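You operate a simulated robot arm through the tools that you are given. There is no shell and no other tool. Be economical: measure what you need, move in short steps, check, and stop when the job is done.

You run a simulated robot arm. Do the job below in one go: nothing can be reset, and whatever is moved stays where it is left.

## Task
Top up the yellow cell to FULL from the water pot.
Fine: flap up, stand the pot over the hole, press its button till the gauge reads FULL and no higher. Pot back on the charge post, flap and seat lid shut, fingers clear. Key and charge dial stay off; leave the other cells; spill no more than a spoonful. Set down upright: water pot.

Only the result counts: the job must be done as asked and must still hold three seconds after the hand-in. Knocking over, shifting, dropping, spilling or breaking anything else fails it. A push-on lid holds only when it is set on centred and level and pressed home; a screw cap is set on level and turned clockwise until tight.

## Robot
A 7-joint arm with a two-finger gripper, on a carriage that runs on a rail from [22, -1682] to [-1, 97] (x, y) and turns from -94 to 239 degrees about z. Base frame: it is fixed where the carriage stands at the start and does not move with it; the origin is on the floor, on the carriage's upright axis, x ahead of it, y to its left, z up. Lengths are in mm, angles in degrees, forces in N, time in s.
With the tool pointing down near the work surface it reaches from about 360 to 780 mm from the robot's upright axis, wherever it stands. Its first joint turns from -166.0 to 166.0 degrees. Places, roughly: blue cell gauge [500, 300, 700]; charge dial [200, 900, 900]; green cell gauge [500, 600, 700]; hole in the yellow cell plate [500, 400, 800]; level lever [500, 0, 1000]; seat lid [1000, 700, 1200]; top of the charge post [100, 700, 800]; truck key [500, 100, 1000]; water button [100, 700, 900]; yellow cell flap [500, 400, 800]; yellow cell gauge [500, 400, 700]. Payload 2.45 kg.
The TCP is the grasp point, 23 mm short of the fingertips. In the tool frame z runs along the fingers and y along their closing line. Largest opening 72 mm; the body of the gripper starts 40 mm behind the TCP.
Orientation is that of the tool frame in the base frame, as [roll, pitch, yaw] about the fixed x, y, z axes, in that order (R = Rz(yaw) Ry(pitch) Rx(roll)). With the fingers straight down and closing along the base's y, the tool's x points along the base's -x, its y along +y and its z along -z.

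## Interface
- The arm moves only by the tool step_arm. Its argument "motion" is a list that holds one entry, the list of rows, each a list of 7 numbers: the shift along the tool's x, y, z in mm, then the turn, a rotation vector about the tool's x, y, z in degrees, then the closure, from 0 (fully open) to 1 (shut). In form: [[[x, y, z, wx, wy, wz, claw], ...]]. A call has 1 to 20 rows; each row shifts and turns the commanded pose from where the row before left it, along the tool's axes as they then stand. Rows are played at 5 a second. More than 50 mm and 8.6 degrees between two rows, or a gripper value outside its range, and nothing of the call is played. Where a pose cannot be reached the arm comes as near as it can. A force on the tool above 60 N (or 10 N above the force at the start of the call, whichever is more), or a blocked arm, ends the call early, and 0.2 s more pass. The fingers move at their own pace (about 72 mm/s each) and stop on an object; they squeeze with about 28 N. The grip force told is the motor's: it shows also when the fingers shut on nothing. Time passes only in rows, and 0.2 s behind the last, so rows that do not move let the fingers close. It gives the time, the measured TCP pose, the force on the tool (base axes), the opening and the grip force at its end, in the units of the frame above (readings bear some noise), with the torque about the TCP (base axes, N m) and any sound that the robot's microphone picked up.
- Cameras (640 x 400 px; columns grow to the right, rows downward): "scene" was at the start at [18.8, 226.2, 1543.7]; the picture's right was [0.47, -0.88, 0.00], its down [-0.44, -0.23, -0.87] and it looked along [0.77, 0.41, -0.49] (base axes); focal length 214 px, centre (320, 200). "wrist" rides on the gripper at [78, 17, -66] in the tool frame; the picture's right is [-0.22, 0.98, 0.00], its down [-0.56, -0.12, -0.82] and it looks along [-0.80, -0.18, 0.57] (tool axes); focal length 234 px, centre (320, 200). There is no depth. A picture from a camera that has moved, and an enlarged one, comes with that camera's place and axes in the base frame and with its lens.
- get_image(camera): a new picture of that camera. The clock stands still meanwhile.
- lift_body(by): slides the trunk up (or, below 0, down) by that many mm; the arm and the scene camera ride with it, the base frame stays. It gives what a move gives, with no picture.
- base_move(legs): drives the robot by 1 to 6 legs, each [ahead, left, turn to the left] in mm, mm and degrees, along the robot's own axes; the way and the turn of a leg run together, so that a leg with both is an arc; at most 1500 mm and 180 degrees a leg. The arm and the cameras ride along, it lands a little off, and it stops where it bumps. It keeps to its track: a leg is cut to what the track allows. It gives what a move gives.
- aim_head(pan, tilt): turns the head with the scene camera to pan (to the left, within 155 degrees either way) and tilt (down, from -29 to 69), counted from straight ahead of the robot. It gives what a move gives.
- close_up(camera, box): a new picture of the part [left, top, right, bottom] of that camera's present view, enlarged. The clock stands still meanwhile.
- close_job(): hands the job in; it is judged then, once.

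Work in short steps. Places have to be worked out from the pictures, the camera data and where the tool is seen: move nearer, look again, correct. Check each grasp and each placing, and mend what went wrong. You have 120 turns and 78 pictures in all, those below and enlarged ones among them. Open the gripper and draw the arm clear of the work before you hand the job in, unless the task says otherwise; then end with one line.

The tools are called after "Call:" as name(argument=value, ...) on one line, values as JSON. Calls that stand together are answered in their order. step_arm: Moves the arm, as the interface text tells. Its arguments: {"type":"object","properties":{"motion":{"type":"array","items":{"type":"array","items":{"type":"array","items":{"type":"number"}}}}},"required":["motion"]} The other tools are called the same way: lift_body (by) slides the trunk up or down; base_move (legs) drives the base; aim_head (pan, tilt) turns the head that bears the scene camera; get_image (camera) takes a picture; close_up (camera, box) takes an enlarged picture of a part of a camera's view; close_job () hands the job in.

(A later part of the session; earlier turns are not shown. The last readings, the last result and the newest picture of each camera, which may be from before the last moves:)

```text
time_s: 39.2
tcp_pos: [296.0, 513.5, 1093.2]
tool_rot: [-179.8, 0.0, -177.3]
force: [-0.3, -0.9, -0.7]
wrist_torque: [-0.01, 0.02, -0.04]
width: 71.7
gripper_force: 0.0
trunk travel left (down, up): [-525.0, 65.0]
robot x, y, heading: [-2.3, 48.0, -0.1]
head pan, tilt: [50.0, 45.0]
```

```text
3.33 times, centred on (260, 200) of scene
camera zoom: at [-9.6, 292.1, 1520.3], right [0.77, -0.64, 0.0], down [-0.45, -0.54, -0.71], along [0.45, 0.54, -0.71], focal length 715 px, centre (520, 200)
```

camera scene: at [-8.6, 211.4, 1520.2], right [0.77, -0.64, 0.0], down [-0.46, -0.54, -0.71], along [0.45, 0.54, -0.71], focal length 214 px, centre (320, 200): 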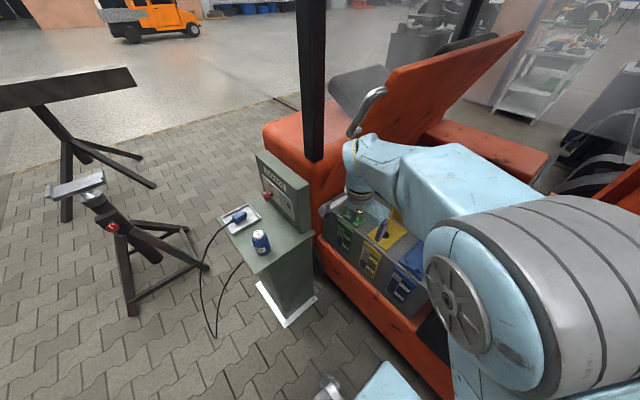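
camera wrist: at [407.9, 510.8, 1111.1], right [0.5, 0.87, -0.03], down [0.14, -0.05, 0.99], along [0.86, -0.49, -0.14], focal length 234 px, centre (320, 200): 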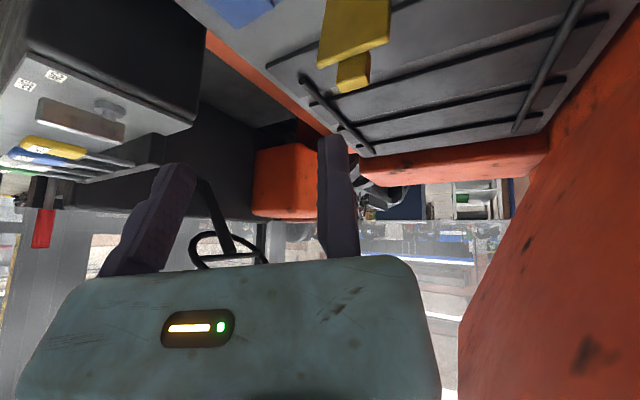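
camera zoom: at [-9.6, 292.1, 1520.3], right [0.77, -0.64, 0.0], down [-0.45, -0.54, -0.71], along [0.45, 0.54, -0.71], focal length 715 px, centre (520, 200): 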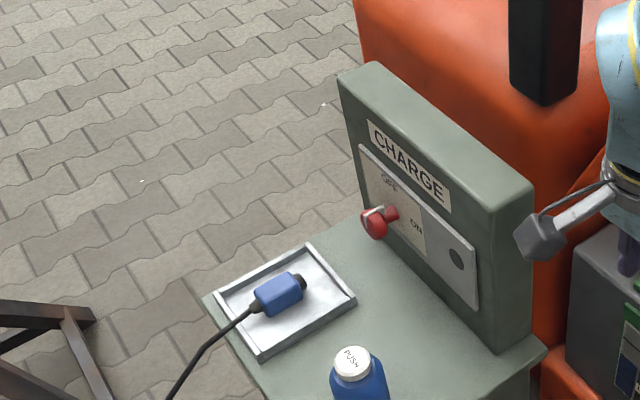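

Now I bring the hand in front of the pot, turning it so the wrist camera looks along +y at it.

Call:
step_arm(motion=[[[40, 0, 8, 0, 0, -7.9, 0], [40, 0, 8, 0, 0, -7.9, 0], [38, -6, 8, 0, 0, -7.9, 0], [36, -12, 8, 0, 0, -7.9, 0], [34, -18, 8, 0, 0, -7.9, 0], [0, 0, 0, 0, 0, -7.9, 0], [0, 0, 0, 0, 0, -7.9, 0], [0, 0, 0, 0, 0, -7.9, 0], [0, 0, 0, 0, 0, -7.9, 0], [0, 0, 0, 0, 0, -7.9, 0], [0, 0, 0, 0, 0, -7.9, 0]]])

Call:
get_image(camera="wrist")

```text
time_s: 41.6
tcp_pos: [137.4, 424.2, 1052.1]
tool_rot: [180.0, -0.1, -90.3]
force: [0.3, 0.4, -0.5]
wrist_torque: [0.01, -0.03, 0.01]
width: 71.9
gripper_force: 0.1
trunk travel left (down, up): [-525.0, 65.0]
robot x, y, heading: [-0.1, 46.5, -0.0]
head pan, tilt: [50.0, 45.0]
```

```text
42 pictures are left
camera wrist: at [120.2, 346.5, 1117.6], right [-0.97, 0.22, 0.0], down [0.13, 0.56, 0.82], along [0.18, 0.8, -0.57], focal length 234 px, centre (320, 200)
```

wrist: 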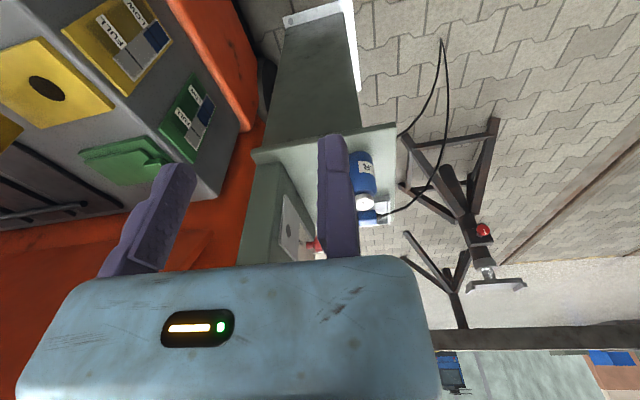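

The pot is in view. I zoom on it.

Call:
close_up(camera="wrist", box=[290, 120, 450, 220])

```text
4.00 times, centred on (370, 170) of wrist
camera zoom: at [120.2, 346.5, 1117.6], right [-0.97, 0.22, 0.0], down [0.13, 0.56, 0.82], along [0.18, 0.8, -0.57], focal length 937 px, centre (120, 320)
```

zoom: 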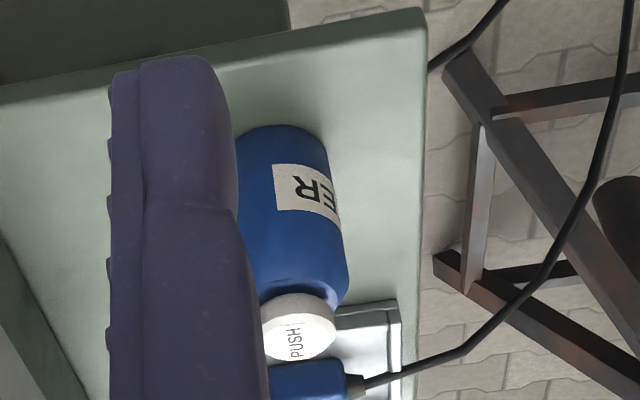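

Partially hidden by a finger. I shift the hand and come nearer for a clean measurement.

Call:
step_arm(motion=[[[-20, -15, 15, 0, 0, 0, 0], [-30, -15, 20, 0, 0, 0, 0], [-30, -10, 20, 0, 0, 0, 0]]])

Call:
close_up(camera="wrist", box=[320, 50, 560, 200])

```text
time_s: 42.4
tcp_pos: [177.0, 504.7, 997.1]
tool_rot: [180.0, -0.1, -90.4]
force: [0.5, -0.7, -1.0]
wrist_torque: [0.02, 0.03, -0.02]
width: 72.1
gripper_force: 0.1
trunk travel left (down, up): [-525.0, 65.0]
robot x, y, heading: [-0.5, 46.5, -0.0]
head pan, tilt: [50.0, 45.0]
```

```text
2.67 times, centred on (440, 125) of wrist
camera zoom: at [160.5, 426.8, 1061.9], right [-0.97, 0.22, 0.0], down [0.13, 0.56, 0.82], along [0.18, 0.8, -0.57], focal length 624 px, centre (0, 400)
```

zoom: 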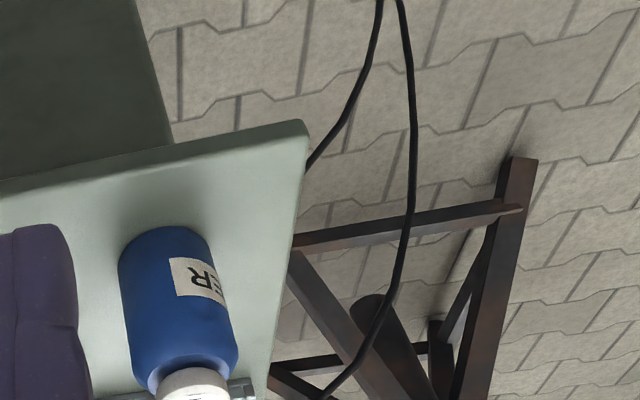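

Combining views: pot Ø ≈ 62 mm, base z ≈ 757, button top ≈ 866, axis near (118, 715). The fingers really sit about 22 mm to tool −y of the reported TCP, so I aim for TCP x ≈ 96 and approach to check.

Call:
step_arm(motion=[[[-30, 20, 19, 0, 0, 0, 0], [-35, 20, 19, 0, 0, 0, 0], [-35, 20, 19, 0, 0, 0, 0], [-35, 21, 19, 0, 0, 0, 0], [0, 0, 0, 0, 0, 0, 0]]])

Call:
get_image(camera="wrist")

Call:
close_up(camera="scene", box=[140, 150, 380, 300])

```text
time_s: 43.6
tcp_pos: [94.8, 639.4, 921.5]
tool_rot: [180.0, -0.1, -90.4]
force: [0.0, 0.3, 0.6]
wrist_torque: [0.0, -0.02, -0.02]
width: 71.8
gripper_force: 0.0
trunk travel left (down, up): [-525.0, 65.0]
robot x, y, heading: [1.6, 48.6, 0.1]
head pan, tilt: [50.0, 45.0]
```

```text
39 pictures are left
camera wrist: at [77.0, 562.0, 986.6], right [-0.97, 0.23, 0.0], down [0.13, 0.56, 0.82], along [0.19, 0.8, -0.57], focal length 234 px, centre (320, 200)
```

wrist: 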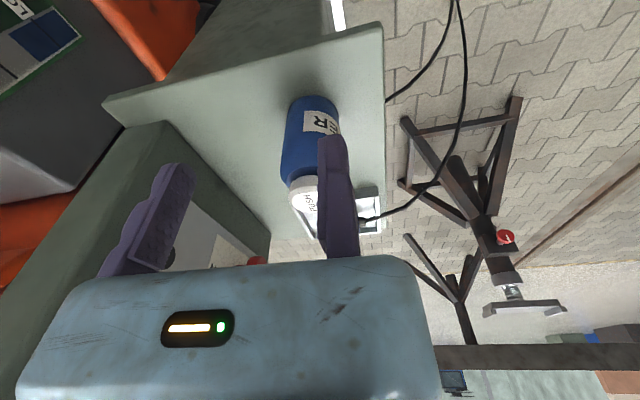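

```text
2.67 times, centred on (260, 225) of scene
camera zoom: at [-9.9, 292.4, 1520.2], right [0.77, -0.64, 0.0], down [-0.45, -0.54, -0.71], along [0.45, 0.54, -0.71], focal length 572 px, centre (480, 133)
```

zoom: 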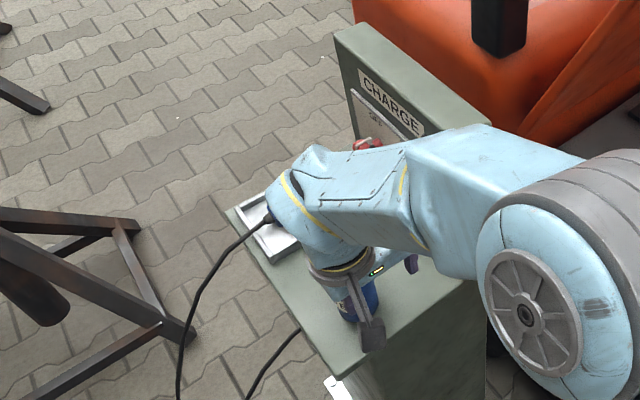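

I advance to nearly above the pot, tips still above the button, to compare fingers and pot at the same depth.

Call:
step_arm(motion=[[[-20, 0, 2, 0, 0, 0, 0], [-30, 0, 2, 0, 0, 0, 0], [0, 0, 0, 0, 0, 0, 0]]])

Call:
get_image(camera="wrist")

```text
time_s: 44.4
tcp_pos: [96.0, 689.7, 917.0]
tool_rot: [-179.9, -0.1, -90.4]
force: [0.1, -0.4, 0.1]
wrist_torque: [0.0, -0.01, 0.02]
width: 71.9
gripper_force: 0.1
trunk travel left (down, up): [-525.0, 65.0]
robot x, y, heading: [2.8, 43.6, 0.1]
head pan, tilt: [50.0, 45.0]
```

```text
37 pictures are left
camera wrist: at [78.7, 612.3, 982.3], right [-0.97, 0.22, 0.0], down [0.13, 0.56, 0.82], along [0.18, 0.8, -0.57], focal length 234 px, centre (320, 200)
```

wrist: 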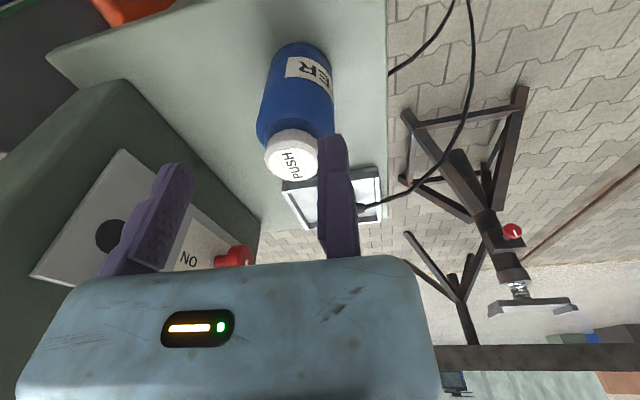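

The pictures show only the left finger moves; the right one is fixed near tool y ≈ 0. So I place the pot centre at tool y ≈ −35: TCP x ≈ 87, y ≈ 717, then lower partway.

Call:
step_arm(motion=[[[-14, 8, 0, 0, 0, 0, 0], [-13, 0, 0, 0, 0, 0, 0], [0, 0, 15, 0, 0, 0, 0], [0, 0, 15, 0, 0, 0, 0], [0, 0, 0, 0, 0, 0, 0]]])

Call:
get_image(camera="wrist")

```text
time_s: 45.6
tcp_pos: [89.6, 718.0, 886.6]
tool_rot: [-180.0, -0.1, -90.3]
force: [-0.2, -0.2, 0.6]
wrist_torque: [0.02, 0.0, 0.0]
width: 72.1
gripper_force: 0.0
trunk travel left (down, up): [-525.0, 65.0]
robot x, y, heading: [-3.3, 46.2, 0.0]
head pan, tilt: [50.0, 45.0]
```

```text
36 pictures are left
camera wrist: at [72.9, 639.3, 952.0], right [-0.97, 0.23, 0.0], down [0.13, 0.56, 0.82], along [0.18, 0.8, -0.57], focal length 234 px, centre (320, 200)
```

wrist: 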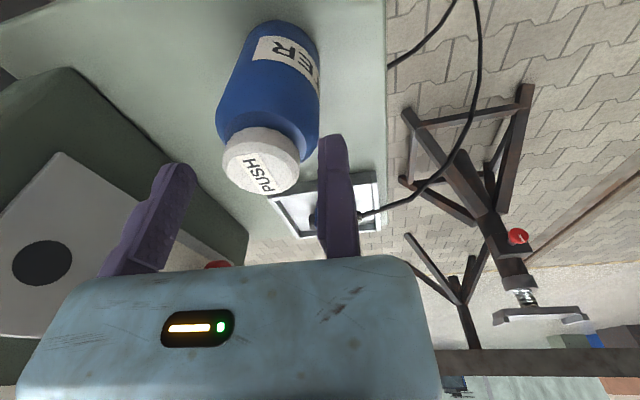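

The pot sits nearly centred between the fingers. I nudge 2 mm and lower in feeling steps to about z 858.

Call:
step_arm(motion=[[[0, 2, 0, 0, 0, 0, 0], [0, 0, 10, 0, 0, 0, 0], [0, 0, 10, 0, 0, 0, 0], [0, 0, 8, 0, 0, 0, 0], [0, 0, 0, 0, 0, 0, 0]]])

Call:
get_image(camera="wrist")

```text
time_s: 46.8
tcp_pos: [88.2, 716.7, 859.3]
tool_rot: [180.0, 0.0, -90.5]
force: [0.1, -0.5, -0.2]
wrist_torque: [0.02, -0.02, 0.01]
width: 72.2
gripper_force: 0.0
trunk travel left (down, up): [-525.0, 65.0]
robot x, y, heading: [-1.5, 45.9, -0.3]
head pan, tilt: [50.0, 45.0]
```

```text
35 pictures are left
camera wrist: at [71.1, 638.4, 924.5], right [-0.97, 0.23, 0.0], down [0.13, 0.56, 0.82], along [0.18, 0.8, -0.57], focal length 234 px, centre (320, 200)
```

wrist: 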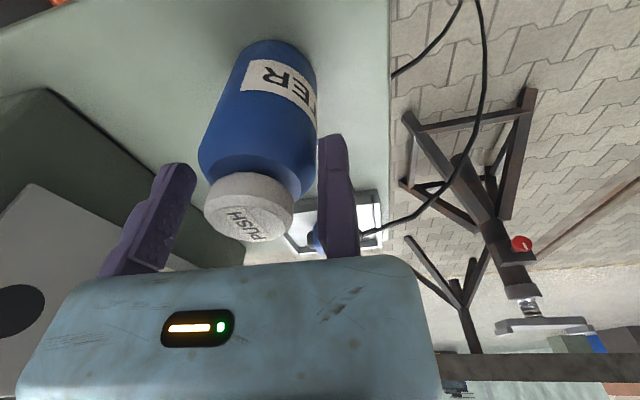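

Good fit; button top computes to z ≈ 870, palm bottom would be at 879 with TCP 839. I lower 20 mm and close.

Call:
step_arm(motion=[[[0, 0, 10, 0, 0, 0, 0], [0, 0, 10, 0, 0, 0, 0], [0, 0, 0, 0, 0, 0, 0], [0, 0, 0, 0, 0, 0, 0.1], [0, 0, 0, 0, 0, 0, 0.2], [0, 0, 0, 0, 0, 0, 0.3], [0, 0, 0, 0, 0, 0, 0.3]]])

Call:
get_image(camera="wrist")

```text
time_s: 48.4
tcp_pos: [88.2, 716.5, 840.3]
tool_rot: [-179.9, -0.1, -90.3]
force: [1.0, 0.3, 0.1]
wrist_torque: [0.02, 0.02, 0.02]
width: 56.9
gripper_force: 28.5
trunk travel left (down, up): [-525.0, 65.0]
robot x, y, heading: [1.1, 49.0, 0.1]
head pan, tilt: [50.0, 45.0]
```

```text
34 pictures are left
camera wrist: at [71.4, 638.8, 905.0], right [-0.97, 0.23, 0.0], down [0.13, 0.56, 0.82], along [0.18, 0.8, -0.57], focal length 234 px, centre (320, 200)
```

wrist: 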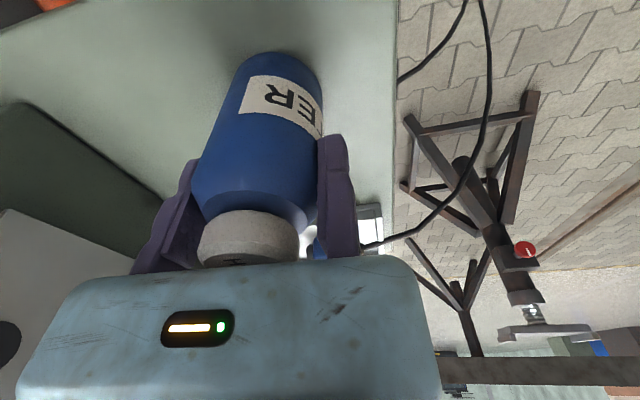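

Held at 56.9 mm on the body (noted post pose: TCP 88, 716.5, 840). I lift gently and check.

Call:
step_arm(motion=[[[0, 0, 0, 0, 0, 0, 0.35], [0, 0, -10, 0, 0, 0, 0.35], [0, 0, -20, 0, 0, 0, 0.35], [0, 0, -30, 0, 0, 0, 0.35], [0, 0, -30, 0, 0, 0, 0.35], [0, 0, 0, 0, 0, 0, 0.35]]])

Call:
get_image(camera="wrist")

```text
time_s: 49.8
tcp_pos: [88.2, 716.9, 928.9]
tool_rot: [179.9, 0.0, -90.4]
force: [-1.1, 0.0, -1.1]
wrist_torque: [-0.02, 0.01, -0.01]
width: 56.8
gripper_force: 28.0
trunk travel left (down, up): [-525.0, 65.0]
robot x, y, heading: [-1.5, 44.5, -0.1]
head pan, tilt: [50.0, 45.0]
```

```text
33 pictures are left
camera wrist: at [71.5, 639.2, 995.1], right [-0.97, 0.22, 0.0], down [0.13, 0.56, 0.82], along [0.18, 0.8, -0.57], focal length 234 px, centre (320, 200)
```

wrist: 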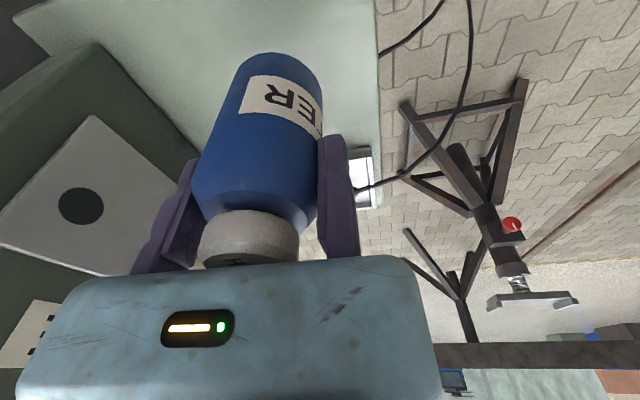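

The pot is held firmly upright. I lift higher, withdraw along −y clear of the charge box, and turn the hand back to yaw 180.

Call:
step_arm(motion=[[[0, 0, -35, 0, 0, 0, 0.35], [0, 0, -35, 0, 0, 0, 0.35], [30, 0, 0, 0, 0, 0, 0.35], [35, 0, 0, 0, 0, 0, 0.35], [35, 0, 0, 0, 0, 0, 0.35], [35, 0, 0, 0, 0, 0, 0.35], [35, 0, 0, 0, 0, 0, 0.35], [30, 0, 0, 0, 0, 0, 0.35], [0, 0, 0, 0, 0, 7.5, 0.35], [0, 0, 0, 0, 0, 7.5, 0.35], [0, 0, 0, 0, 0, 7.5, 0.35], [0, 0, 0, 0, 0, 7.5, 0.35], [0, 0, 0, 0, 0, 7.5, 0.35], [0, 0, 0, 0, 0, 7.5, 0.35], [0, 0, 0, 0, 0, 7.5, 0.35], [0, 0, 0, 0, 0, 7.5, 0.35], [0, 0, 0, 0, 0, 7.5, 0.35], [0, 0, 0, 0, 0, 7.5, 0.35], [0, 0, 0, 0, 0, 7.5, 0.35], [0, 0, 0, 0, 0, 7.5, 0.35]]])

```text
time_s: 54.0
tcp_pos: [86.5, 517.6, 998.7]
tool_rot: [-180.0, 0.0, 179.6]
force: [-0.5, 0.4, -0.9]
wrist_torque: [0.08, 0.02, 0.01]
width: 56.7
gripper_force: 27.8
trunk travel left (down, up): [-525.0, 65.0]
robot x, y, heading: [-2.3, 47.2, -0.1]
head pan, tilt: [50.0, 45.0]
```

Now I carry it toward the cell, stopping short of the hole at a safe height to look.

Call:
step_arm(motion=[[[-35, -8, 0, 0, 0, 0, 0.35], [-40, -8, 0, 0, 0, 0, 0.35], [-40, -8, 0, 0, 0, 0, 0.35], [-40, -8, 0, 0, 0, 0, 0.35], [-40, -8, 0, 0, 0, 0, 0.35], [-40, -7, 0, 0, 0, 0, 0.35], [-35, -7, 0, 0, 0, 0, 0.35], [-30, 0, 0, 0, 0, 0, 0.35], [0, 0, 0, 0, 0, 0, 0.35]]])

Call:
get_image(camera="wrist")

```text
time_s: 56.0
tcp_pos: [387.9, 460.7, 998.8]
tool_rot: [-179.9, 0.0, 179.6]
force: [-0.3, 0.2, -1.9]
wrist_torque: [0.05, -0.02, 0.03]
width: 56.8
gripper_force: 27.5
trunk travel left (down, up): [-525.0, 65.0]
robot x, y, heading: [0.5, 46.0, 0.1]
head pan, tilt: [50.0, 45.0]
```

```text
32 pictures are left
camera wrist: at [311.0, 478.2, 1064.2], right [0.22, 0.97, 0.0], down [0.56, -0.13, 0.82], along [0.8, -0.18, -0.57], focal length 234 px, centre (320, 200)
```

wrist: 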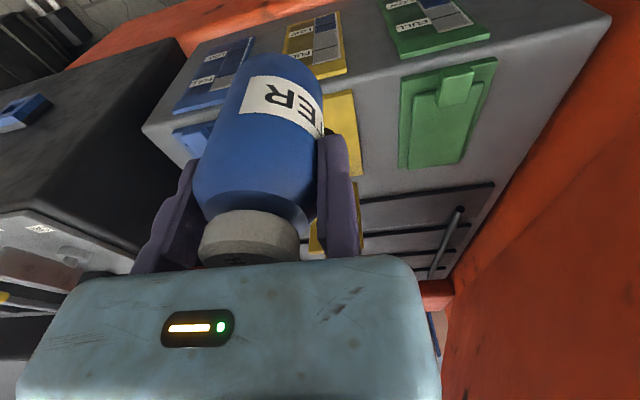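

Hole best estimate (516, 434); the pot's base sits at about TCP (−4, −27). I go over it and lower partway.

Call:
step_arm(motion=[[[-33, 0, 0, 0, 0, 0, 0.35], [-33, 0, 0, 0, 0, 0, 0.35], [-33, 0, 0, 0, 0, 0, 0.35], [-33, 0, 0, 0, 0, 0, 0.35], [0, 0, 25, 0, 0, 0, 0.35], [0, 0, 25, 0, 0, 0, 0.35], [0, 0, 20, 0, 0, 0, 0.35], [0, 0, 0, 0, 0, 0, 0.35]]])

Call:
get_image(camera="wrist")

Call:
get_image(camera="scene")

```text
time_s: 57.8
tcp_pos: [519.7, 461.0, 930.7]
tool_rot: [-179.9, 0.1, 179.5]
force: [0.3, 1.0, -1.4]
wrist_torque: [0.02, 0.03, 0.02]
width: 57.0
gripper_force: 28.1
trunk travel left (down, up): [-525.0, 65.0]
robot x, y, heading: [-2.6, 48.5, 0.0]
head pan, tilt: [50.0, 45.0]
```

```text
31 pictures are left
camera wrist: at [441.8, 478.2, 995.5], right [0.23, 0.97, 0.0], down [0.56, -0.13, 0.82], along [0.8, -0.19, -0.57], focal length 234 px, centre (320, 200)
```

wrist: 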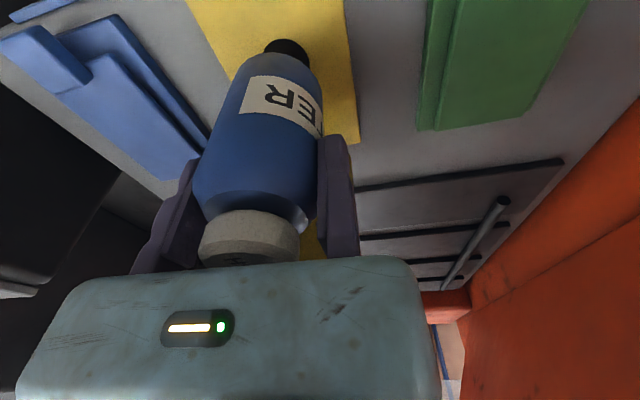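

```text
30 pictures are left
camera scene: at [-9.4, 292.1, 1520.3], right [0.77, -0.64, 0.0], down [-0.45, -0.54, -0.71], along [0.45, 0.54, -0.71], focal length 214 px, centre (320, 200)
```

scene: 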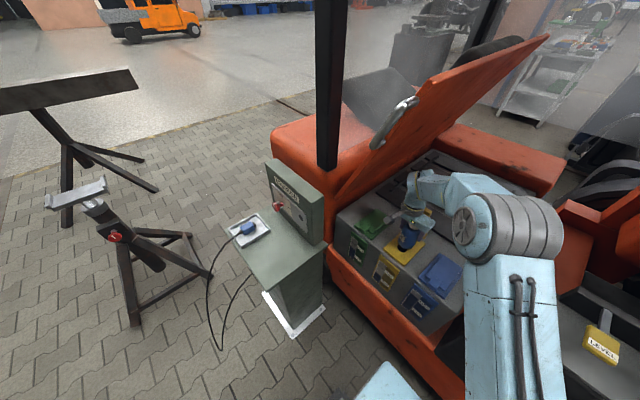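

The hole shows just ahead of the pot's base: offset about (+1, +3). I correct and lower 18 mm, then look again.

Call:
step_arm(motion=[[[-1, 3, 0, 0, 0, 0, 0.35], [0, 0, 9, 0, 0, 0, 0.35], [0, 0, 9, 0, 0, 0, 0.35], [0, 0, 0, 0, 0, 0, 0.35]]])

Call:
close_up(camera="wrist", box=[180, 0, 420, 150])

```text
time_s: 58.8
tcp_pos: [519.4, 464.8, 913.3]
tool_rot: [-180.0, -0.1, 179.5]
force: [0.2, -1.1, -0.7]
wrist_torque: [0.01, 0.0, -0.04]
width: 57.3
gripper_force: 27.9
trunk travel left (down, up): [-525.0, 65.0]
robot x, y, heading: [-0.7, 44.9, 0.0]
head pan, tilt: [50.0, 45.0]
```

```text
2.67 times, centred on (300, 75) of wrist
camera zoom: at [443.0, 480.9, 977.6], right [0.22, 0.97, 0.0], down [0.56, -0.13, 0.82], along [0.8, -0.19, -0.57], focal length 624 px, centre (373, 533)
```

zoom: 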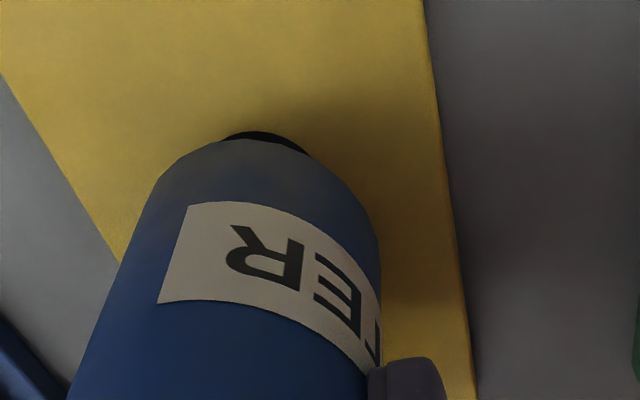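

Laterally aligned, but the pot's front edge shows it is about 9 mm too far in +x. I shift back 9 mm and lower in small steps.

Call:
step_arm(motion=[[[5, 0, 0, 0, 0, 0, 0.35], [4, 1, 0, 0, 0, 0, 0.35], [0, 0, 3, 0, 0, 0, 0.35], [0, 0, 0, 0, 0, 0, 0.35]]])

Call:
close_up(camera="wrist", box=[180, 0, 420, 150])

```text
time_s: 59.8
tcp_pos: [510.5, 462.6, 910.2]
tool_rot: [-179.9, -0.1, 179.6]
force: [0.6, -0.4, -0.7]
wrist_torque: [0.05, 0.02, -0.04]
width: 56.9
gripper_force: 27.6
trunk travel left (down, up): [-525.0, 65.0]
robot x, y, heading: [-3.0, 48.1, -0.1]
head pan, tilt: [50.0, 45.0]
```

```text
2.67 times, centred on (300, 75) of wrist
camera zoom: at [434.0, 481.3, 974.4], right [0.23, 0.97, 0.0], down [0.56, -0.13, 0.82], along [0.8, -0.19, -0.57], focal length 624 px, centre (373, 533)
```

zoom: 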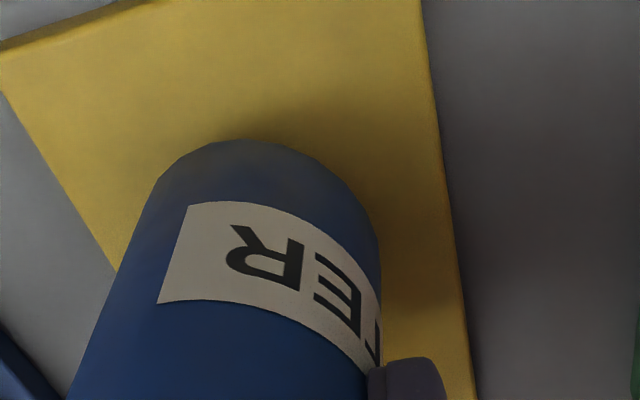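

Hole now hidden under the pot, as wished. I keep lowering in 2 mm rows until contact.

Call:
step_arm(motion=[[[0, 0, 2, 0, 0, 0, 0.35], [0, 0, 2, 0, 0, 0, 0.35], [0, 0, 2, 0, 0, 0, 0.35], [0, 0, 0, 0, 0, 0, 0.35]]])

```text
time_s: 60.8
tcp_pos: [510.8, 464.1, 902.8]
tool_rot: [-179.9, 0.0, 179.7]
force: [-0.7, 0.5, -1.6]
wrist_torque: [0.01, -0.01, -0.02]
width: 56.8
gripper_force: 28.2
trunk travel left (down, up): [-525.0, 65.0]
robot x, y, heading: [2.9, 43.6, -0.1]
head pan, tilt: [50.0, 45.0]
```

Still free; lower further.

Call:
step_arm(motion=[[[0, 0, 1.5, 0, 0, 0, 0.35], [0, 0, 1.5, 0, 0, 0, 0.35], [0, 0, 1.5, 0, 0, 0, 0.35], [0, 0, 0, 0, 0, 0, 0.35]]])

Call:
close_up(camera="wrist", box=[180, 0, 420, 150])

```text
time_s: 61.8
tcp_pos: [510.4, 464.2, 898.4]
tool_rot: [-180.0, 0.0, 179.5]
force: [0.2, -0.5, -1.4]
wrist_torque: [0.05, 0.01, 0.01]
width: 57.0
gripper_force: 28.2
trunk travel left (down, up): [-525.0, 65.0]
robot x, y, heading: [-0.6, 45.8, -0.0]
head pan, tilt: [50.0, 45.0]
```

```text
2.67 times, centred on (300, 75) of wrist
camera zoom: at [434.2, 481.7, 963.5], right [0.23, 0.97, 0.0], down [0.56, -0.13, 0.82], along [0.8, -0.19, -0.57], focal length 624 px, centre (373, 533)
```

zoom: 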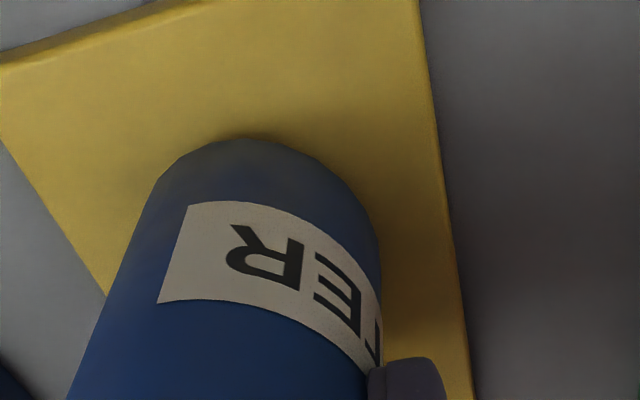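

Very close by the shadow. Continuing in 1 mm rows.

Call:
step_arm(motion=[[[0, 0, 1, 0, 0, 0, 0.35], [0, 0, 1, 0, 0, 0, 0.35], [0, 0, 1, 0, 0, 0, 0.35], [0, 0, 1, 0, 0, 0, 0.35], [0, 0, 0, 0, 0, 0, 0.35]]])

```text
time_s: 63.0
tcp_pos: [511.4, 464.3, 895.1]
tool_rot: [-179.9, 0.0, 179.7]
force: [-0.2, -0.1, -1.7]
wrist_torque: [0.03, -0.01, 0.01]
width: 56.8
gripper_force: 27.7
trunk travel left (down, up): [-525.0, 65.0]
robot x, y, heading: [0.5, 46.2, 0.1]
head pan, tilt: [50.0, 45.0]
```

Call:
step_arm(motion=[[[0, 0, 1.2, 0, 0, 0, 0.35], [0, 0, 1.2, 0, 0, 0, 0.35], [0, 0, 1.2, 0, 0, 0, 0.35], [0, 0, 1.2, 0, 0, 0, 0.35], [0, 0, 0, 0, 0, 0, 0.35]]])

Call:
close_up(camera="wrist", box=[180, 0, 420, 150])

```text
time_s: 64.2
tcp_pos: [510.8, 464.0, 891.9]
tool_rot: [179.9, 0.2, 179.7]
force: [0.1, -1.7, 23.6]
wrist_torque: [-1.03, 0.12, -0.03]
width: 57.0
gripper_force: 28.4
trunk travel left (down, up): [-525.0, 65.0]
robot x, y, heading: [0.0, 47.8, -0.2]
head pan, tilt: [50.0, 45.0]
```

```text
2.67 times, centred on (300, 75) of wrist
camera zoom: at [434.0, 481.1, 956.9], right [0.22, 0.97, 0.0], down [0.56, -0.13, 0.82], along [0.8, -0.18, -0.57], focal length 624 px, centre (373, 533)
```

zoom: 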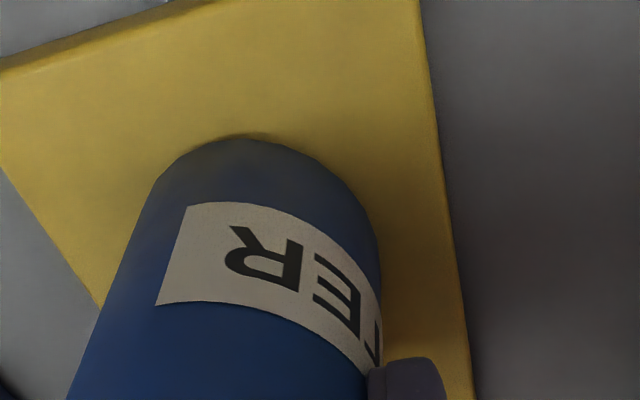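

Contact at TCP z ≈ 893 (plate z ≈ 809). With that height the hole centre computes to (519.5, 439) versus pot (516.6, 440.8); I lift 3 mm, correct, and set it down.

Call:
step_arm(motion=[[[0, 0, -4, 0, 0, 0, 0.35], [-2.5, -1.5, 0, 0, 0, 0, 0.35], [0, 0, 1.5, 0, 0, 0, 0.35], [0, 0, 1, 0, 0, 0, 0.35], [0, 0, 0.5, 0, 0, 0, 0.35], [0, 0, 0, 0, 0, 0, 0.35]]])

```text
time_s: 65.6
tcp_pos: [512.7, 461.0, 890.5]
tool_rot: [180.0, 0.1, 179.6]
force: [-3.5, 2.6, 14.1]
wrist_torque: [-0.09, 0.12, -0.08]
width: 56.8
gripper_force: 28.3
trunk travel left (down, up): [-525.0, 65.0]
robot x, y, heading: [-0.4, 45.4, 0.3]
head pan, tilt: [50.0, 45.0]
```

Flat contact now (torque nearly zero), slightly lower: well seated. I open, centre the hand around the pot, and rise.

Call:
step_arm(motion=[[[0, 0, 0, 0, 0, 0, 0.25], [0, 0, 0, 0, 0, 0, 0.15], [0, 0, 0, 0, 0, 0, 0], [0, 0, 0, 0, 0, 0, 0], [0, 4, 0, 0, 0, 0, 0], [0, 0, 0, 0, 0, 0, 0]]])

Call:
get_image(camera="wrist")

```text
time_s: 67.0
tcp_pos: [513.2, 465.4, 889.8]
tool_rot: [-179.9, -0.1, 179.5]
force: [-0.5, 0.4, -0.3]
wrist_torque: [0.02, -0.02, 0.02]
width: 71.7
gripper_force: 0.2
trunk travel left (down, up): [-525.0, 65.0]
robot x, y, heading: [-1.9, 41.8, 0.2]
head pan, tilt: [50.0, 45.0]
```

```text
25 pictures are left
camera wrist: at [436.4, 483.5, 955.5], right [0.23, 0.97, 0.0], down [0.56, -0.13, 0.82], along [0.8, -0.19, -0.57], focal length 234 px, centre (320, 200)
```

wrist: 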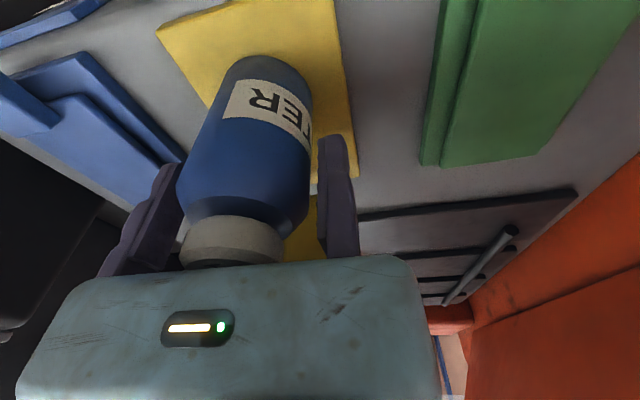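

Pot stands free. I rise above it, close the fingers and move over the button (519, 438), and zoom on the gauge with the scene camera.

Call:
step_arm(motion=[[[0, 0, -20, 0, 0, 0, 0], [0, 0, -28, 0, 0, 0, 0], [0, 0, -28, 0, 0, 0, 0], [-3, -13, 0, 0, 0, 0, 0.5], [-3, -14, 0, 0, 0, 0, 1], [0, 0, 0, 0, 0, 0, 1], [0, 0, 0, 0, 0, 0, 1]]])

Call:
get_image(camera="wrist")

Call:
close_up(camera="scene", box=[340, 180, 500, 340])

```text
time_s: 68.6
tcp_pos: [518.1, 438.5, 967.7]
tool_rot: [-179.9, 0.0, 179.6]
force: [0.8, 0.5, 0.4]
wrist_torque: [-0.03, 0.03, -0.04]
width: 0.1
gripper_force: 27.7
trunk travel left (down, up): [-525.0, 65.0]
robot x, y, heading: [0.8, 48.4, 0.0]
head pan, tilt: [50.0, 45.0]
```

```text
24 pictures are left
camera wrist: at [441.8, 456.6, 1033.0], right [0.23, 0.97, 0.0], down [0.56, -0.13, 0.82], along [0.8, -0.19, -0.57], focal length 234 px, centre (320, 200)
```

wrist: 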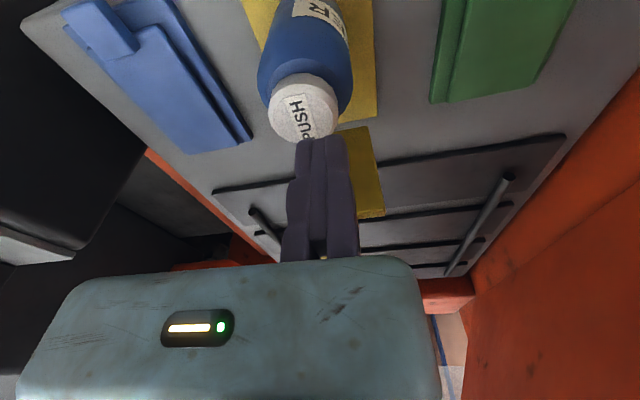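

```text
2.50 times, centred on (420, 260) of scene
camera zoom: at [-9.6, 292.0, 1520.3], right [0.77, -0.64, 0.0], down [-0.45, -0.54, -0.71], along [0.45, 0.54, -0.71], focal length 536 px, centre (70, 50)
```

zoom: 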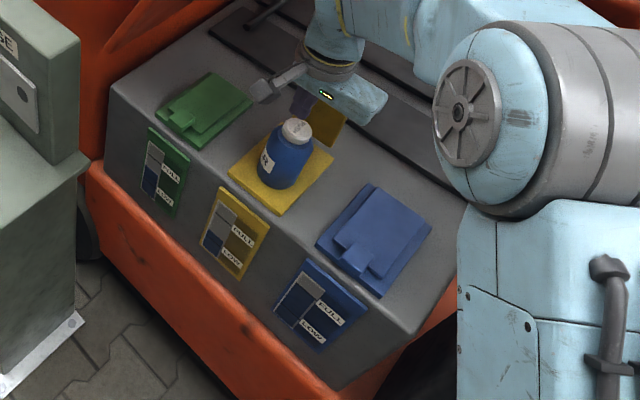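

Pot upright over the hole and gauge visible. The button centre lies about (−3, −10) from the closed tips, so I shift and lower to just above it.

Call:
step_arm(motion=[[[3.5, -10, 0, 0, 0, 0, 1], [0, 0, 9, 0, 0, 0, 1], [0, 0, 9, 0, 0, 0, 1], [0, 0, 0, 0, 0, 0, 1]]])

Call:
get_image(camera="wrist")

Call:
close_up(camera="scene", box=[370, 200, 450, 300])

```text
time_s: 69.6
tcp_pos: [515.9, 429.9, 949.7]
tool_rot: [-179.9, 0.1, 179.5]
force: [0.1, 0.5, -0.2]
wrist_torque: [0.01, -0.02, 0.01]
width: 6.0
gripper_force: 27.7
trunk travel left (down, up): [-525.0, 65.0]
robot x, y, heading: [-1.2, 46.5, 0.0]
head pan, tilt: [50.0, 45.0]
```

```text
22 pictures are left
camera wrist: at [438.8, 446.8, 1014.4], right [0.23, 0.97, 0.0], down [0.56, -0.13, 0.82], along [0.8, -0.18, -0.57], focal length 234 px, centre (320, 200)
```

wrist: 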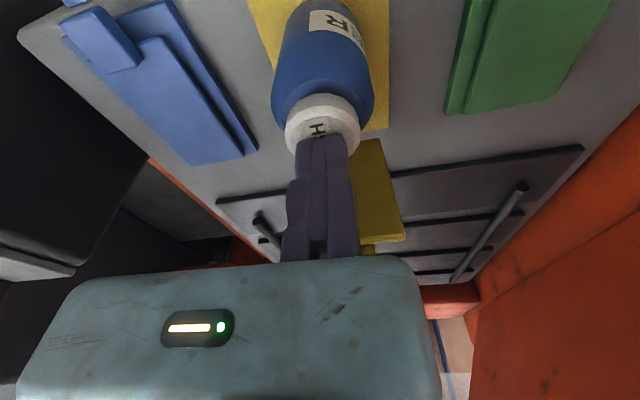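

```text
4.00 times, centred on (410, 250) of scene
camera zoom: at [-9.6, 292.0, 1520.3], right [0.77, -0.64, 0.0], down [-0.45, -0.54, -0.71], along [0.45, 0.54, -0.71], focal length 858 px, centre (-40, 0)
```

zoom: 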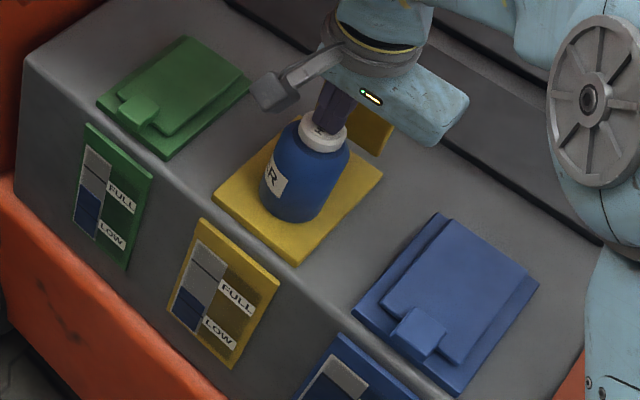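

Well aligned over the button. I lower in small rows until I feel the button.

Call:
step_arm(motion=[[[0, 0, 1.5, 0, 0, 0, 1], [0, 0, 1.5, 0, 0, 0, 1], [0, 0, 1.5, 0, 0, 0, 1], [0, 0, 0, 0, 0, 0, 1]]])

```text
time_s: 70.6
tcp_pos: [514.0, 429.1, 944.5]
tool_rot: [-179.9, -0.1, 179.6]
force: [0.4, 0.3, 0.6]
wrist_torque: [-0.03, 0.02, -0.01]
width: 6.0
gripper_force: 27.8
trunk travel left (down, up): [-525.0, 65.0]
robot x, y, heading: [1.6, 45.5, 0.0]
head pan, tilt: [50.0, 45.0]
```

Call:
step_arm(motion=[[[0, 0, 1.5, 0, 0, 0, 1], [0, 0, 1.5, 0, 0, 0, 1], [0, 0, 1, 0, 0, 0, 1]]])

```text
time_s: 71.4
tcp_pos: [515.8, 428.9, 940.4]
tool_rot: [-179.9, 0.0, 179.6]
force: [0.3, 1.0, 1.4]
wrist_torque: [0.02, 0.04, -0.02]
width: 6.3
gripper_force: 27.4
trunk travel left (down, up): [-525.0, 65.0]
robot x, y, heading: [-1.6, 47.1, 0.4]
head pan, tilt: [50.0, 45.0]
heard: click
```

A click: the button has engaged. I check the gauge at once.

Call:
close_up(camera="scene", box=[375, 245, 423, 299])

```text
7.41 times, centred on (399, 272) of scene
camera zoom: at [-9.7, 292.0, 1520.3], right [0.77, -0.64, 0.0], down [-0.45, -0.54, -0.71], along [0.45, 0.54, -0.71], focal length 1589 px, centre (-265, -333)
```

zoom: 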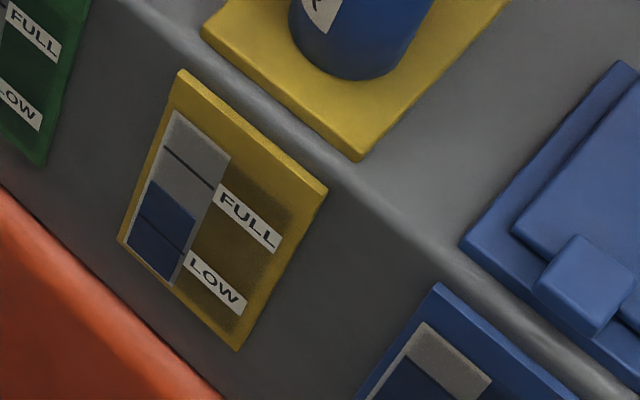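

The level has risen to about halfway between LOW and FULL already. I release now to measure the rate safely.

Call:
step_arm(motion=[[[0, 0, -8, 0, 0, 0, 1]]])

Call:
close_up(camera="scene", box=[375, 245, 423, 299])

```text
time_s: 71.8
tcp_pos: [516.0, 429.3, 948.2]
tool_rot: [-179.9, 0.0, 179.6]
force: [0.0, 0.3, 1.1]
wrist_torque: [-0.01, -0.02, -0.01]
width: 0.0
gripper_force: 28.2
trunk travel left (down, up): [-525.0, 65.0]
robot x, y, heading: [-1.6, 45.8, -0.4]
head pan, tilt: [50.0, 45.0]
```

```text
7.41 times, centred on (399, 272) of scene
camera zoom: at [-9.5, 292.0, 1520.3], right [0.77, -0.64, 0.0], down [-0.45, -0.54, -0.71], along [0.45, 0.54, -0.71], focal length 1589 px, centre (-265, -333)
```

zoom: 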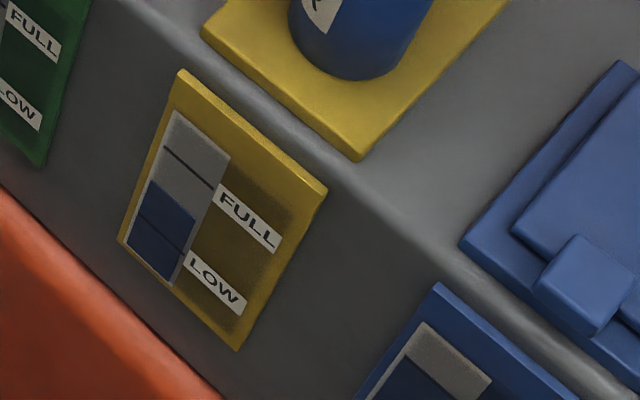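

No change while released, so the flow stops on release. I give a short pulse (down and straight up).

Call:
step_arm(motion=[[[0, 0, 7.8, 0, 0, 0, 1], [0, 0, -7.8, 0, 0, 0, 1]]])

Call:
close_up(camera="scene", box=[375, 245, 423, 299])

```text
time_s: 72.4
tcp_pos: [515.1, 430.2, 947.9]
tool_rot: [-179.9, -0.1, 179.6]
force: [0.5, 0.0, 0.9]
wrist_torque: [-0.01, 0.03, -0.05]
width: 5.8
gripper_force: 28.5
trunk travel left (down, up): [-525.0, 65.0]
robot x, y, heading: [1.2, 46.6, -0.0]
head pan, tilt: [50.0, 45.0]
heard: click
```

```text
7.41 times, centred on (399, 272) of scene
camera zoom: at [-9.5, 292.1, 1520.3], right [0.77, -0.64, 0.0], down [-0.45, -0.54, -0.71], along [0.45, 0.54, -0.71], focal length 1589 px, centre (-265, -333)
```

zoom: 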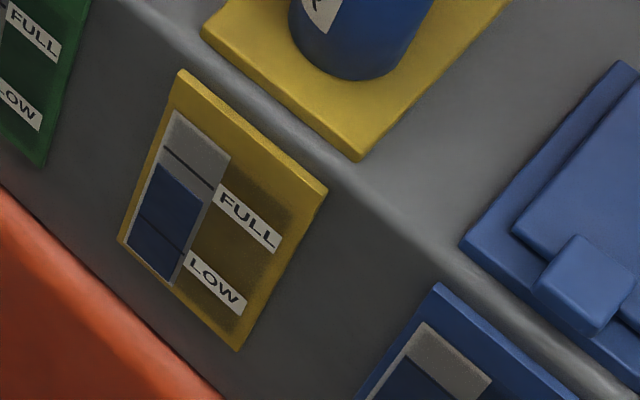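

Risen by another ~28%, similar to the first press — perhaps a fixed dose per click. I zoom tighter to measure what remains.

Call:
close_up(camera="scene", box=[382, 253, 408, 269])

```text
16.00 times, centred on (395, 261) of scene
camera zoom: at [-9.5, 292.1, 1520.3], right [0.77, -0.64, 0.0], down [-0.45, -0.54, -0.71], along [0.45, 0.54, -0.71], focal length 3432 px, centre (-880, -776)
```

zoom: 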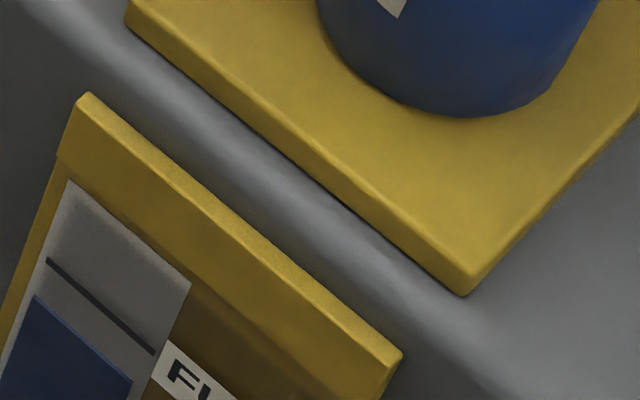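

Remaining gap ≈ 17 px (at the former scale), equal to the step just made (182→165). One more identical pulse should give exactly FULL.

Call:
step_arm(motion=[[[0, 0, 7.8, 0, 0, 0, 1], [0, 0, -7.8, 0, 0, 0, 1]]])

Call:
close_up(camera="scene", box=[382, 260, 408, 276])

```text
time_s: 73.0
tcp_pos: [514.4, 430.1, 947.0]
tool_rot: [-179.8, 0.0, 179.6]
force: [-1.4, -0.9, 0.6]
wrist_torque: [-0.01, 0.0, -0.03]
width: 0.0
gripper_force: 27.4
trunk travel left (down, up): [-525.0, 65.0]
robot x, y, heading: [-2.1, 45.5, -0.0]
head pan, tilt: [50.0, 45.0]
heard: click
```

```text
16.00 times, centred on (395, 268) of scene
camera zoom: at [-9.5, 292.0, 1520.3], right [0.77, -0.64, 0.0], down [-0.45, -0.54, -0.71], along [0.45, 0.54, -0.71], focal length 3432 px, centre (-880, -888)
```

zoom: 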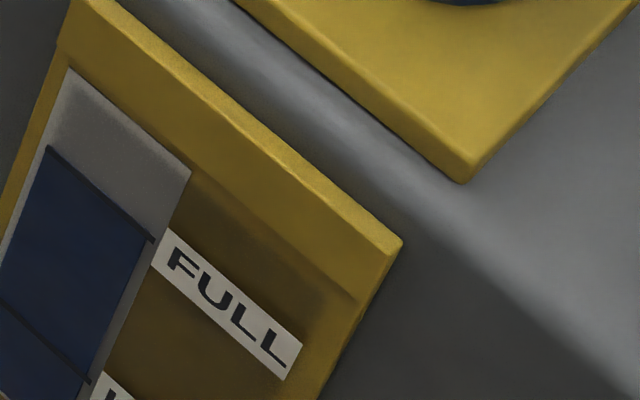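

Exactly at the FULL line. Now I rise, open, go back around the pot and check alignment before lowering.

Call:
step_arm(motion=[[[0, 0, -20, 0, 0, 0, 1], [0, 17, 0, 0, 0, 0, 0.3], [2, 18, 0, 0, 0, 0, 0], [0, 0, 0, 0, 0, 0, 0], [0, 0, 12, 0, 0, 0, 0], [0, 0, 0, 0, 0, 0, 0]]])

Call:
get_image(camera="wrist")

```text
time_s: 74.4
tcp_pos: [513.8, 465.6, 955.6]
tool_rot: [-179.8, 0.0, 179.5]
force: [0.1, 0.2, 0.2]
wrist_torque: [-0.03, -0.01, 0.02]
width: 72.1
gripper_force: 0.1
trunk travel left (down, up): [-525.0, 65.0]
robot x, y, heading: [1.0, 47.7, 0.1]
head pan, tilt: [50.0, 45.0]
```

```text
15 pictures are left
camera wrist: at [437.0, 481.9, 1021.6], right [0.23, 0.97, 0.0], down [0.56, -0.13, 0.82], along [0.8, -0.19, -0.57], focal length 234 px, centre (320, 200)
```

wrist: 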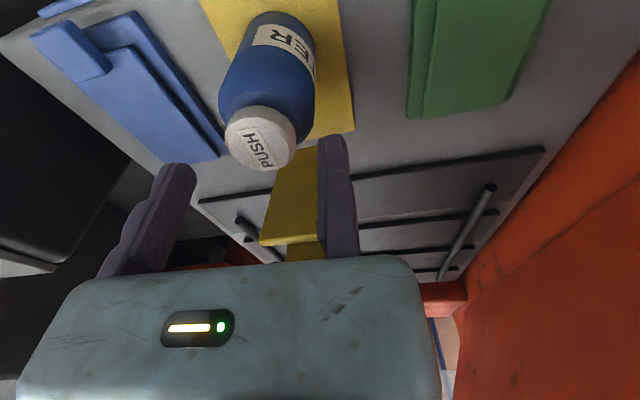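

Aligned as before. I lower to the former grasp height, close and lift the pot.

Call:
step_arm(motion=[[[0, 0, 20, 0, 0, 0, 0], [0, 0, 20, 0, 0, 0, 0], [0, 0, 15, 0, 0, 0, 0], [0, 0, 10, 0, 0, 0, 0], [0, 0, 0, 0, 0, 0, 0], [0, -3, 0, 0, 0, 0, 0.1], [0, 0, 0, 0, 0, 0, 0.2], [0, 0, 0, 0, 0, 0, 0.35], [0, 0, 0, 0, 0, 0, 0.35]]])

```text
time_s: 76.4
tcp_pos: [513.6, 462.1, 891.0]
tool_rot: [-179.9, 0.0, 179.6]
force: [-0.4, 0.2, 0.1]
wrist_torque: [0.07, 0.0, -0.04]
width: 56.7
gripper_force: 28.0
trunk travel left (down, up): [-525.0, 65.0]
robot x, y, heading: [-1.7, 47.4, 0.1]
head pan, tilt: [50.0, 45.0]
```

Gripped. I lift and carry it back along the same path, then turn the hand to yaw −90.

Call:
step_arm(motion=[[[0, 0, -10, 0, 0, 0, 0.35], [0, 0, -30, 0, 0, 0, 0.35], [0, 0, -35, 0, 0, 0, 0.35], [0, 0, -33, 0, 0, 0, 0.35], [33, 0, 0, 0, 0, 0, 0.35], [40, 0, 0, 0, 0, 0, 0.35], [40, 0, 0, 0, 0, 0, 0.35], [40, 8, 0, 0, 0, 0, 0.35], [40, 8, 0, 0, 0, 0, 0.35], [40, 8, 0, 0, 0, 0, 0.35], [40, 8, 0, 0, 0, 0, 0.35], [40, 8, 0, 0, 0, 0, 0.35], [40, 8, 0, 0, 0, 0, 0.35], [40, 4, 0, 0, 0, 0, 0.35], [34, 4, 0, 0, 0, 0, 0.35], [0, 0, 0, 0, 0, 0, 0.35]]])

Call:
step_arm(motion=[[[0, 0, 0, 0, 0, -7.5, 0.35], [0, 0, 0, 0, 0, -7.5, 0.35], [0, 0, 0, 0, 0, -7.5, 0.35], [0, 0, 0, 0, 0, -7.5, 0.35], [0, 0, 0, 0, 0, -7.5, 0.35], [0, 0, 0, 0, 0, -7.5, 0.35], [0, 0, 0, 0, 0, -7.5, 0.35], [0, 0, 0, 0, 0, -7.5, 0.35], [0, 0, 0, 0, 0, -7.5, 0.35], [0, 0, 0, 0, 0, -7.5, 0.35], [0, 0, 0, 0, 0, -7.5, 0.35], [0, 0, 0, 0, 0, -7.5, 0.35], [0, 0, 0, 0, 0, 0, 0.35]]])

```text
time_s: 79.8
tcp_pos: [87.3, 518.6, 1000.9]
tool_rot: [-179.9, -0.1, 179.6]
force: [-1.1, 0.1, -1.5]
wrist_torque: [0.07, -0.01, -0.01]
width: 56.8
gripper_force: 28.5
trunk travel left (down, up): [-525.0, 65.0]
robot x, y, heading: [-1.3, 45.9, -0.1]
head pan, tilt: [50.0, 45.0]
```

```text
time_s: 82.6
tcp_pos: [87.4, 521.8, 999.6]
tool_rot: [-179.9, -0.1, -90.3]
force: [-0.2, 0.9, -1.5]
wrist_torque: [0.01, 0.05, -0.03]
width: 57.1
gripper_force: 28.2
trunk travel left (down, up): [-525.0, 65.0]
robot x, y, heading: [4.1, 43.6, -0.1]
head pan, tilt: [50.0, 45.0]
```

I carry it over the post spot and lower to 10 mm above the original height.

Call:
step_arm(motion=[[[-35, 0, 0, 0, 0, 0, 0.35], [-40, 0, 0, 0, 0, 0, 0.35], [-40, 0, 0, 0, 0, 0, 0.35], [-40, 0, 0, 0, 0, 0, 0.35], [-40, 0, 0, 0, 0, 0, 0.35], [0, 0, 40, 0, 0, 0, 0.35], [0, 0, 40, 0, 0, 0, 0.35], [0, 0, 35, 0, 0, 0, 0.35], [0, 0, 25, 0, 0, 0, 0.35], [0, 0, 8, 0, 0, 0, 0.35], [0, 0, 0, 0, 0, 0, 0.35]]])

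Call:
get_image(camera="wrist")

```text
time_s: 85.0
tcp_pos: [88.7, 715.4, 850.6]
tool_rot: [180.0, -0.2, -90.3]
force: [0.1, -1.1, -1.2]
wrist_torque: [0.0, 0.09, -0.03]
width: 56.8
gripper_force: 28.2
trunk travel left (down, up): [-525.0, 65.0]
robot x, y, heading: [1.2, 48.8, -0.0]
head pan, tilt: [50.0, 45.0]
```

```text
14 pictures are left
camera wrist: at [71.1, 637.8, 916.0], right [-0.97, 0.22, 0.0], down [0.13, 0.56, 0.82], along [0.18, 0.8, -0.57], focal length 234 px, centre (320, 200)
```

wrist: 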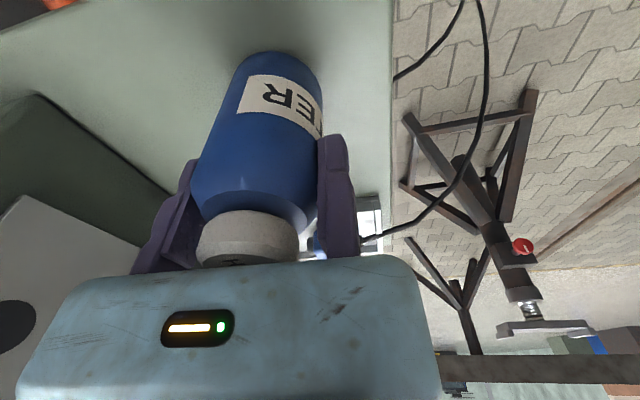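

The view matches the original spot. I lower to contact in small rows.

Call:
step_arm(motion=[[[0, 0, 3, 0, 0, 0, 0.35], [0, 0, 3, 0, 0, 0, 0.35], [0, 0, 1.5, 0, 0, 0, 0.35], [0, 0, 1, 0, 0, 0, 0.35], [0, 0, 0, 0, 0, 0, 0.35]]])

```text
time_s: 86.2
tcp_pos: [88.6, 716.4, 840.9]
tool_rot: [-180.0, -0.1, -90.4]
force: [0.7, -0.2, -2.2]
wrist_torque: [-0.03, 0.05, -0.02]
width: 56.6
gripper_force: 28.1
trunk travel left (down, up): [-525.0, 65.0]
robot x, y, heading: [-2.5, 42.9, -0.1]
head pan, tilt: [50.0, 45.0]
```

Call:
step_arm(motion=[[[0, 0, 0.8, 0, 0, 0, 0.35], [0, 0, 0.8, 0, 0, 0, 0.35], [0, 0, 0, 0, 0, 0, 0.35]]])

```text
time_s: 87.0
tcp_pos: [87.2, 716.0, 841.0]
tool_rot: [-180.0, -0.1, -90.3]
force: [0.3, 0.1, -1.2]
wrist_torque: [0.0, 0.01, 0.0]
width: 56.7
gripper_force: 27.7
trunk travel left (down, up): [-525.0, 65.0]
robot x, y, heading: [0.4, 45.9, -0.2]
head pan, tilt: [50.0, 45.0]
```

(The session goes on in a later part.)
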